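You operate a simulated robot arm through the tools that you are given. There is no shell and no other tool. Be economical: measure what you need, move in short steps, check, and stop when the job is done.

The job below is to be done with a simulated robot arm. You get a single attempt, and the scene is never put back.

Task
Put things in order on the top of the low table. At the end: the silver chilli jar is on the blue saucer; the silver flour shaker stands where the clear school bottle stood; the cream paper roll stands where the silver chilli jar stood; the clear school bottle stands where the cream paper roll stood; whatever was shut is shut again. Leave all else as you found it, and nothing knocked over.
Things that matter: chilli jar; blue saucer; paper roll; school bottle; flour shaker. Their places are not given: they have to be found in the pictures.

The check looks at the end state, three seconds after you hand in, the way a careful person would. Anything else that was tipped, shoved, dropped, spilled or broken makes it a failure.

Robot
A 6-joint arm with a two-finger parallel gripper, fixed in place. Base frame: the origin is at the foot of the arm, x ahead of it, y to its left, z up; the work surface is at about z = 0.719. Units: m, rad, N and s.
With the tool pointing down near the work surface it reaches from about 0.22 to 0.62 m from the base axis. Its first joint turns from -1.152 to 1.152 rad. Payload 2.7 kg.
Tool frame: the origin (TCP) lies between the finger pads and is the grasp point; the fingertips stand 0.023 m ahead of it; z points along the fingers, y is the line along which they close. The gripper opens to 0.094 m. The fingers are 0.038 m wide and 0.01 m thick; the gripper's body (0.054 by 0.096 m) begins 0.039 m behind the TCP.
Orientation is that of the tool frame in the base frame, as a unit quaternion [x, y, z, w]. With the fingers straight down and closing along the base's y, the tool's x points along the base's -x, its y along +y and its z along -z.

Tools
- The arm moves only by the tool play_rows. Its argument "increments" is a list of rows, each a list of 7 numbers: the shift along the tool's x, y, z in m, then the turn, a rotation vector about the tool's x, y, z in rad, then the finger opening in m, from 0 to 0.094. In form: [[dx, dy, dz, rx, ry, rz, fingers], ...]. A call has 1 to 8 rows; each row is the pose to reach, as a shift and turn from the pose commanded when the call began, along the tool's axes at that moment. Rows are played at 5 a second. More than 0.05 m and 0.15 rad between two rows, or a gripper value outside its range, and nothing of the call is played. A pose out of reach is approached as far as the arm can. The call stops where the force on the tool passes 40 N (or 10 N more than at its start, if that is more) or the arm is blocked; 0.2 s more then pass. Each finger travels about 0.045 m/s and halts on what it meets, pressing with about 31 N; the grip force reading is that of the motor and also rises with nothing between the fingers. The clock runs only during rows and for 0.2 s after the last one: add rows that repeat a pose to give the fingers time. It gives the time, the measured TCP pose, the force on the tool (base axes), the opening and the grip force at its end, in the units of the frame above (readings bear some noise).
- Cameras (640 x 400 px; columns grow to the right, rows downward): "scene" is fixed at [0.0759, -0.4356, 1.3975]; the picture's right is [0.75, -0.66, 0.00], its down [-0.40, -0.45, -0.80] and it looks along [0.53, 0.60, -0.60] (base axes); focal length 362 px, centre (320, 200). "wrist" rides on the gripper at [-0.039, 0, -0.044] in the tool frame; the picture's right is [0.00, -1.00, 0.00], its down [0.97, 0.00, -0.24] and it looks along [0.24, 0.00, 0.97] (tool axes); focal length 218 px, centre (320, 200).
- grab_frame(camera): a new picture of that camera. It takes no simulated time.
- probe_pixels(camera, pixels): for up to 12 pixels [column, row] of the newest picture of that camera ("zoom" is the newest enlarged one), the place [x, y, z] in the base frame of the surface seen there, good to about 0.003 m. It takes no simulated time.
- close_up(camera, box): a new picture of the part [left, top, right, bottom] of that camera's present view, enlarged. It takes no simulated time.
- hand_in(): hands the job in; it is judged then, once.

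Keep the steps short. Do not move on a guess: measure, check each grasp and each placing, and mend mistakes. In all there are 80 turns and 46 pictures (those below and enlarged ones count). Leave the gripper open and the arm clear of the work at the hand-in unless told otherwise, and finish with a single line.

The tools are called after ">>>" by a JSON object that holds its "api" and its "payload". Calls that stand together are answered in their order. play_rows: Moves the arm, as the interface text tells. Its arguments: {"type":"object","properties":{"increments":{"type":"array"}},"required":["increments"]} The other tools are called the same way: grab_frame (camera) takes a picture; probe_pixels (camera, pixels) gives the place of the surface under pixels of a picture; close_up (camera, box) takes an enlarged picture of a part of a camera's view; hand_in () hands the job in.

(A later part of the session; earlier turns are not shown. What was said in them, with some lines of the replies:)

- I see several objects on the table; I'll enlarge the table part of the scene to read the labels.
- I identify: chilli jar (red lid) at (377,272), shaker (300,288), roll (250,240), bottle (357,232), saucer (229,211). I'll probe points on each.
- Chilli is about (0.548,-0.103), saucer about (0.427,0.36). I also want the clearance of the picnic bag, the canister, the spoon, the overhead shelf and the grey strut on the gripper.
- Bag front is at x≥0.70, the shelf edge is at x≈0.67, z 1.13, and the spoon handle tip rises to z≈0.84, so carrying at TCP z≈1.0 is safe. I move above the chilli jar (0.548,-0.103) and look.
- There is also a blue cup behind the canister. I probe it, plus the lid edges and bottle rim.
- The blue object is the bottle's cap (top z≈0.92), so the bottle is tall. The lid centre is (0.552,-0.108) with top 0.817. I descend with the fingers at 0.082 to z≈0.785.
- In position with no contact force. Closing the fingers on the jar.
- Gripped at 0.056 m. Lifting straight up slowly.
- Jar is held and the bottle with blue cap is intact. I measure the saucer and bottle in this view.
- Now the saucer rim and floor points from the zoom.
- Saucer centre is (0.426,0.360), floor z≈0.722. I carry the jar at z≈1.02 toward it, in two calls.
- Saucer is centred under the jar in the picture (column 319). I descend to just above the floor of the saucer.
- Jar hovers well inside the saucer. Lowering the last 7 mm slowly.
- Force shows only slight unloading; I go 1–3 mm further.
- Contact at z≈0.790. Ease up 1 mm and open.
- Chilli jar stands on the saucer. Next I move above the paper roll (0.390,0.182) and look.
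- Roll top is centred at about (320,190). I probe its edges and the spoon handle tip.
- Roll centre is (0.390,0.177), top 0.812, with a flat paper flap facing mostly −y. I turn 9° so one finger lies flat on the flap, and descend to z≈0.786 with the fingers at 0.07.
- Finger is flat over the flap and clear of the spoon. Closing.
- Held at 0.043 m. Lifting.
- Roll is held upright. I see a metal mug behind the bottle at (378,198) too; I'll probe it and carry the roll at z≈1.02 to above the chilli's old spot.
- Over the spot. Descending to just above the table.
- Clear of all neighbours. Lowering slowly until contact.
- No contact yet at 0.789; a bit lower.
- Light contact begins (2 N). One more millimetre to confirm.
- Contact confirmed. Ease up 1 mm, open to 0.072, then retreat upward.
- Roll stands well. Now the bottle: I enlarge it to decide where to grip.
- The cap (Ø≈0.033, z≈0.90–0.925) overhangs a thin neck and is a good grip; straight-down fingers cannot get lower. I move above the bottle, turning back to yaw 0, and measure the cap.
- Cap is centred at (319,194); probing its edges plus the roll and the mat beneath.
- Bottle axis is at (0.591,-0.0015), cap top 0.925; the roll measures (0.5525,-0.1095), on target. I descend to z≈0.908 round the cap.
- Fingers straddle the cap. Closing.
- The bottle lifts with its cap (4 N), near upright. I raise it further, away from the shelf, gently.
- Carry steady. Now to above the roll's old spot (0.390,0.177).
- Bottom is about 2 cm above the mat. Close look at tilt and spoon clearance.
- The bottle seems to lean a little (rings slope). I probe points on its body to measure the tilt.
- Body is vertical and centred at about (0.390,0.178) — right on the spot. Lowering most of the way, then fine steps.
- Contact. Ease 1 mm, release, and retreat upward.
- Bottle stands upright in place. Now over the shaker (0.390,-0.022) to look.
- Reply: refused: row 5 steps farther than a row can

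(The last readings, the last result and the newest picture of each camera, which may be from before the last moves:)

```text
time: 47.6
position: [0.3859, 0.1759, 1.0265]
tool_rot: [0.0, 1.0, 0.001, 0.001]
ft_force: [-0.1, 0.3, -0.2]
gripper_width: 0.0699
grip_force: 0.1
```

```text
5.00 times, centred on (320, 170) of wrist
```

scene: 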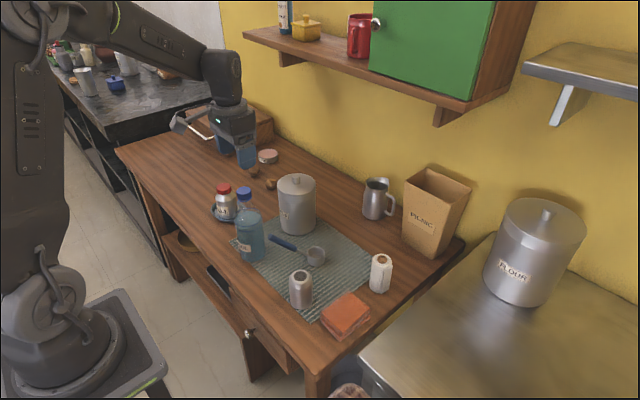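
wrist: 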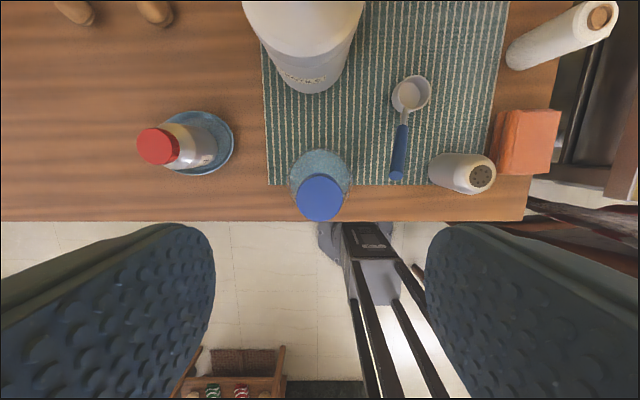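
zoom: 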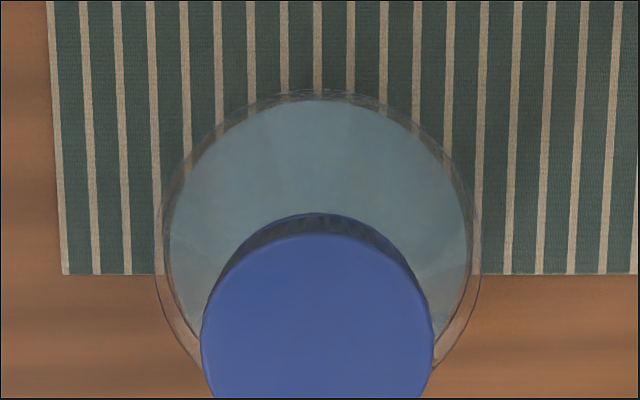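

One row was too long a step, so nothing moved; I resend with shorter rows.

>>> {"api": "play_rows", "payload": {"increments": [[-0.001, -0.04, 0, 0, 0, 0, 0.075], [-0.001, -0.08, 0, 0, 0, 0, 0.075], [-0.002, -0.12, 0, 0, 0, 0, 0.075], [-0.002, -0.16, 0, 0, 0, 0, 0.075], [-0.002, -0.198, 0.02, 0, 0, 0, 0.075], [-0.002, -0.198, 0.06, 0, 0, 0, 0.075], [-0.002, -0.198, 0.06, 0, 0, 0, 0.075]]}}

>>> {"api": "close_up", "payload": {"camera": "wrist", "box": [224, 120, 416, 240]}}

```text
time: 49.2
position: [0.3894, -0.0214, 0.9701]
tool_rot: [0.0, 1.0, 0.0, 0.001]
ft_force: [0.5, 0.4, -0.5]
gripper_width: 0.0752
grip_force: 0.0
```

```text
3.33 times, centred on (320, 180) of wrist
```

zoom: 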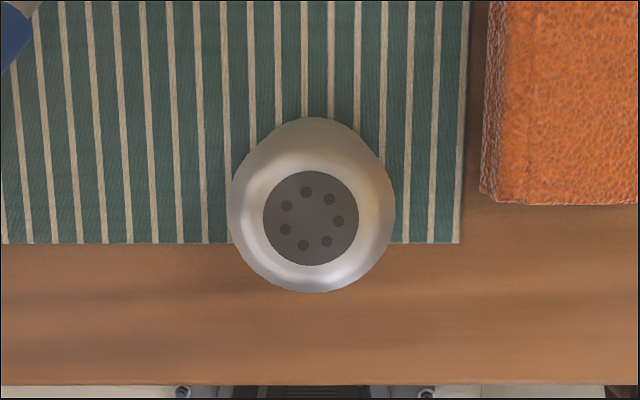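

Shaker top disc is at zoom (311,218). Confirm position with a probe.

>>> {"api": "probe_pixels", "payload": {"camera": "zoom", "pixels": [[311, 218], [265, 218], [357, 218], [311, 175], [311, 262], [231, 215], [393, 215], [485, 150], [481, 195], [10, 60]]}}

```text
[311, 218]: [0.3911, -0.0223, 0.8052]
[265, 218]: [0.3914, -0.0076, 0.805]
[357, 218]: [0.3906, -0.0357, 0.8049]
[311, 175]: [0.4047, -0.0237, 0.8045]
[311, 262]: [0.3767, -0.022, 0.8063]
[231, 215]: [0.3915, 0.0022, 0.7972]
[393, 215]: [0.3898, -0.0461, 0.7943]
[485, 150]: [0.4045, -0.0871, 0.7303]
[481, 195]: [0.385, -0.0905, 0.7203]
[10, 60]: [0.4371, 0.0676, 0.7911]
```

Shaker centre (0.391,-0.022), radius ≈0.025, sponge and spoon well clear. Descending to z≈0.777 with the fingers at 0.07.

>>> {"api": "play_rows", "payload": {"increments": [[-0.0015, 0, 0.04, 0, 0, 0, 0.07], [-0.0015, 0, 0.08, 0, 0, 0, 0.07], [-0.0015, 0, 0.12, 0, 0, 0, 0.07], [-0.0015, 0, 0.15, 0, 0, 0, 0.07], [-0.0015, 0, 0.175, 0, 0, 0, 0.07], [-0.0015, 0, 0.193, 0, 0, 0, 0.07], [-0.0015, 0, 0.193, 0, 0, 0, 0.07]]}}

>>> {"api": "play_rows", "payload": {"increments": [[0, 0, 0, 0, 0, 0, 0.055], [0, 0, 0, 0, 0, 0, 0.045], [0, 0, 0, 0, 0, 0, 0.04], [0, 0, 0, 0, 0, 0, 0.04], [0, 0, 0, 0, 0, 0, 0.04]]}}

```text
time: 50.8
position: [0.3909, -0.0201, 0.7756]
tool_rot: [0.0, 1.0, 0.0, 0.0]
ft_force: [-0.4, 0.6, 0.3]
gripper_width: 0.07
grip_force: 0.1
```

```text
time: 52.0
position: [0.3906, -0.0211, 0.7749]
tool_rot: [0.0, 1.0, 0.0, 0.0]
ft_force: [-0.7, 0.7, -0.2]
gripper_width: 0.051
grip_force: 30.4
```

Gripped at 0.051. Lift 0.15 m and carry to over the bottle's old spot (0.591,-0.0015).

>>> {"api": "play_rows", "payload": {"increments": [[0, 0, -0.015, 0, 0, 0, 0.04], [0, 0, -0.045, 0, 0, 0, 0.04], [0, 0, -0.085, 0, 0, 0, 0.04], [0, 0, -0.12, 0, 0, 0, 0.04], [0, 0, -0.15, 0, 0, 0, 0.04], [0, 0, -0.15, 0, 0, 0, 0.04]]}}

>>> {"api": "play_rows", "payload": {"increments": [[-0.03, 0.003, 0, 0, 0, 0, 0.04], [-0.065, 0.006, 0, 0, 0, 0, 0.04], [-0.1, 0.01, 0, 0, 0, 0, 0.04], [-0.135, 0.013, 0, 0, 0, 0, 0.04], [-0.17, 0.016, 0, 0, 0, 0, 0.04], [-0.2, 0.0195, 0, 0, 0, 0, 0.04], [-0.2, 0.0195, 0, 0, 0, 0, 0.04]]}}

>>> {"api": "grab_frame", "payload": {"camera": "scene"}}

```text
time: 53.4
position: [0.3902, -0.0215, 0.9236]
tool_rot: [-0.001, 1.0, 0.0, 0.0]
ft_force: [0.9, 0.0, -0.5]
gripper_width: 0.0509
grip_force: 30.5
```

```text
time: 55.0
position: [0.5917, -0.0018, 0.9252]
tool_rot: [0.0, 1.0, -0.001, 0.0]
ft_force: [-0.4, 0.2, -0.9]
gripper_width: 0.0511
grip_force: 31.4
```

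```text
11 pictures are left
```

scene: 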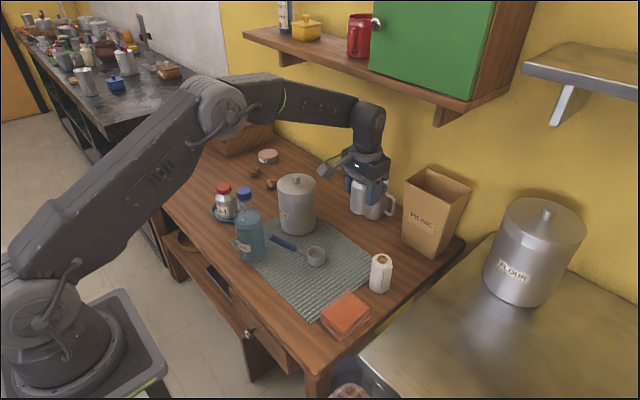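

Over the spot. Descend to about 0.780.

>>> {"api": "play_rows", "payload": {"increments": [[0, 0, 0.035, 0, 0, 0, 0.04], [0, 0, 0.07, 0, 0, 0, 0.04], [0, 0, 0.1, 0, 0, 0, 0.04], [0, 0, 0.125, 0, 0, 0, 0.04], [0, 0, 0.14, 0, 0, 0, 0.04], [0, 0, 0.146, 0, 0, 0, 0.04], [0, 0, 0.146, 0, 0, 0, 0.04]]}}

>>> {"api": "play_rows", "payload": {"increments": [[0, 0, 0.001, 0, 0, 0, 0.04], [0, 0, 0.002, 0, 0, 0, 0.04], [0, 0, 0.002, 0, 0, 0, 0.04]]}}

```text
time: 56.6
position: [0.5926, -0.001, 0.7781]
tool_rot: [0.001, 1.0, 0.0, 0.0]
ft_force: [0.0, -0.1, -0.4]
gripper_width: 0.051
grip_force: 30.6
```

```text
time: 57.4
position: [0.5915, -0.0023, 0.7761]
tool_rot: [0.0, 1.0, 0.0, 0.0]
ft_force: [-0.2, 0.0, -0.5]
gripper_width: 0.0511
grip_force: 31.1
```

No contact yet at 0.776; continuing in 1 mm steps.

>>> {"api": "play_rows", "payload": {"increments": [[0, 0, 0.001, 0, 0, 0, 0.04], [0, 0, 0.0015, 0, 0, 0, 0.04], [0, 0, 0.0015, 0, 0, 0, 0.04]]}}

```text
time: 58.2
position: [0.5931, -0.0019, 0.7754]
tool_rot: [0.0, 1.0, -0.001, 0.0]
ft_force: [0.1, -0.3, 0.0]
gripper_width: 0.0512
grip_force: 31.4
```

>>> {"api": "play_rows", "payload": {"increments": [[0, 0, 0.001, 0, 0, 0, 0.04], [0, 0, 0.0015, 0, 0, 0, 0.04], [0, 0, 0.0015, 0, 0, 0, 0.04]]}}

```text
time: 59.0
position: [0.5919, -0.0011, 0.7754]
tool_rot: [-0.001, 1.0, 0.0, 0.001]
ft_force: [-8.0, 1.2, 15.5]
gripper_width: 0.0514
grip_force: 30.8
```

Contact at 0.775. Ease, open, retreat upward.

>>> {"api": "play_rows", "payload": {"increments": [[0, 0, -0.001, 0, 0, 0, 0.04], [0, 0, -0.001, 0, 0, 0, 0.055], [0, 0, -0.001, 0, 0, 0, 0.07], [0, 0, -0.001, 0, 0, 0, 0.076], [0, 0, -0.001, 0, 0, 0, 0.076]]}}

>>> {"api": "play_rows", "payload": {"increments": [[0, 0, -0.02, 0, 0, 0, 0.076], [0, 0, -0.05, 0, 0, 0, 0.076], [0, 0, -0.09, 0, 0, 0, 0.076], [0, 0, -0.13, 0, 0, 0, 0.076], [0, 0, -0.17, 0, 0, 0, 0.076], [0, 0, -0.21, 0, 0, 0, 0.076], [0, 0, -0.235, 0, 0, 0, 0.09], [0, 0, -0.235, 0, 0, 0, 0.09]]}}

>>> {"api": "play_rows", "payload": {"increments": [[0.035, -0.02, 0, 0, 0, 0, 0.094], [0.07, -0.04, 0, 0, 0, 0, 0.094], [0.105, -0.08, 0, 0, 0, 0, 0.094], [0.14, -0.115, 0, 0, 0, 0, 0.094], [0.14, -0.115, 0, 0, 0, 0, 0.094]]}}

>>> {"api": "grab_frame", "payload": {"camera": "scene"}}

>>> {"api": "grab_frame", "payload": {"camera": "wrist"}}

```text
time: 60.2
position: [0.5922, -0.0011, 0.7745]
tool_rot: [0.0, 1.0, 0.0, 0.001]
ft_force: [-0.7, -0.9, -0.1]
gripper_width: 0.0759
grip_force: 0.0
```

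```text
time: 62.0
position: [0.5923, -0.0013, 1.012]
tool_rot: [0.0, 1.0, 0.0, 0.0]
ft_force: [0.1, 0.7, 0.1]
gripper_width: 0.0902
grip_force: 0.1
```

```text
refused: row 3 steps farther than a row can; nothing moved
```

```text
10 pictures are left
```

scene: 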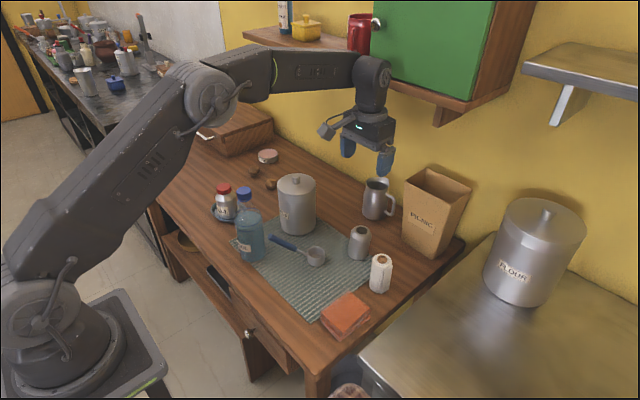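

```text
9 pictures are left
```

wrist: 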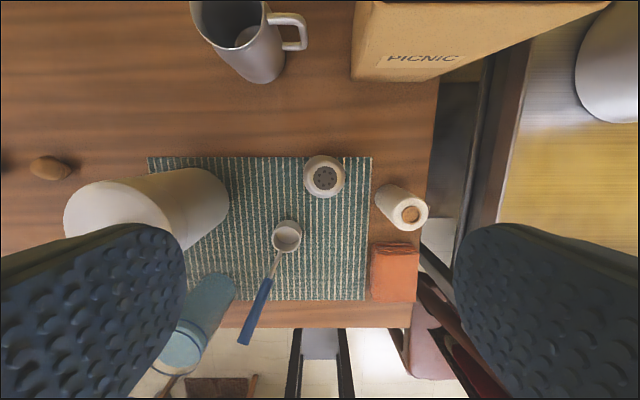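

All four stand in their new places. I draw the arm back to its starting area with shorter rows, and check the shaker's position.

>>> {"api": "probe_pixels", "payload": {"camera": "wrist", "pixels": [[325, 180], [409, 214], [388, 270]]}}

>>> {"api": "play_rows", "payload": {"increments": [[0.03, -0.02, -0.01, 0, 0, 0, 0.094], [0.06, -0.04, -0.02, 0, 0, 0, 0.094], [0.09, -0.065, -0.03, 0, 0, 0, 0.094], [0.115, -0.09, -0.04, 0, 0, 0, 0.094], [0.14, -0.115, -0.04, 0, 0, 0, 0.094], [0.14, -0.115, -0.04, 0, 0, 0, 0.094]]}}

>>> {"api": "grab_frame", "payload": {"camera": "scene"}}

>>> {"api": "close_up", "payload": {"camera": "scene", "box": [180, 160, 420, 340]}}

```text
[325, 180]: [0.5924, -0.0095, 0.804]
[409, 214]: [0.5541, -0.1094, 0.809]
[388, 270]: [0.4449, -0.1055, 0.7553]
```

```text
time: 63.4
position: [0.449, -0.1157, 1.0494]
tool_rot: [-0.001, 1.0, 0.0, 0.0]
ft_force: [-0.2, 0.3, -0.1]
gripper_width: 0.094
grip_force: 0.1
```

```text
8 pictures are left
```

scene: 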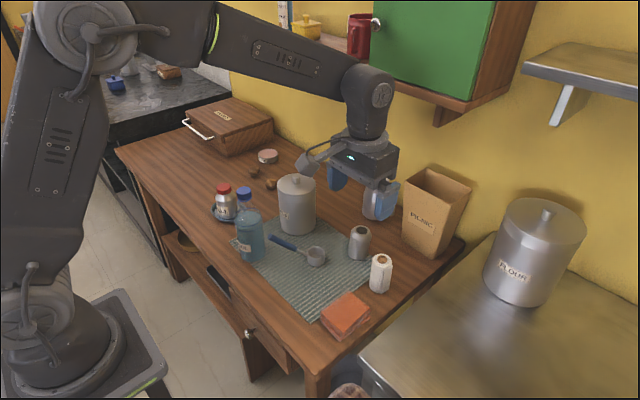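

```text
2.22 times, centred on (300, 250) of scene
```

zoom: 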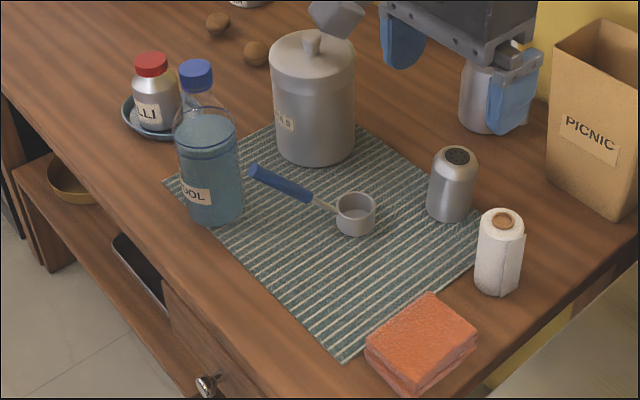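

Everything stands upright in its place, the fingers are open and the arm is clear. Handing in.

>>> {"api": "hand_in", "payload": {}}

```text
The job is handed in.
```

The job is handed in: the chilli jar is on the saucer, the roll, bottle and shaker each stand in their assigned spots (the shaker within about 8 mm), and nothing was knocked over.
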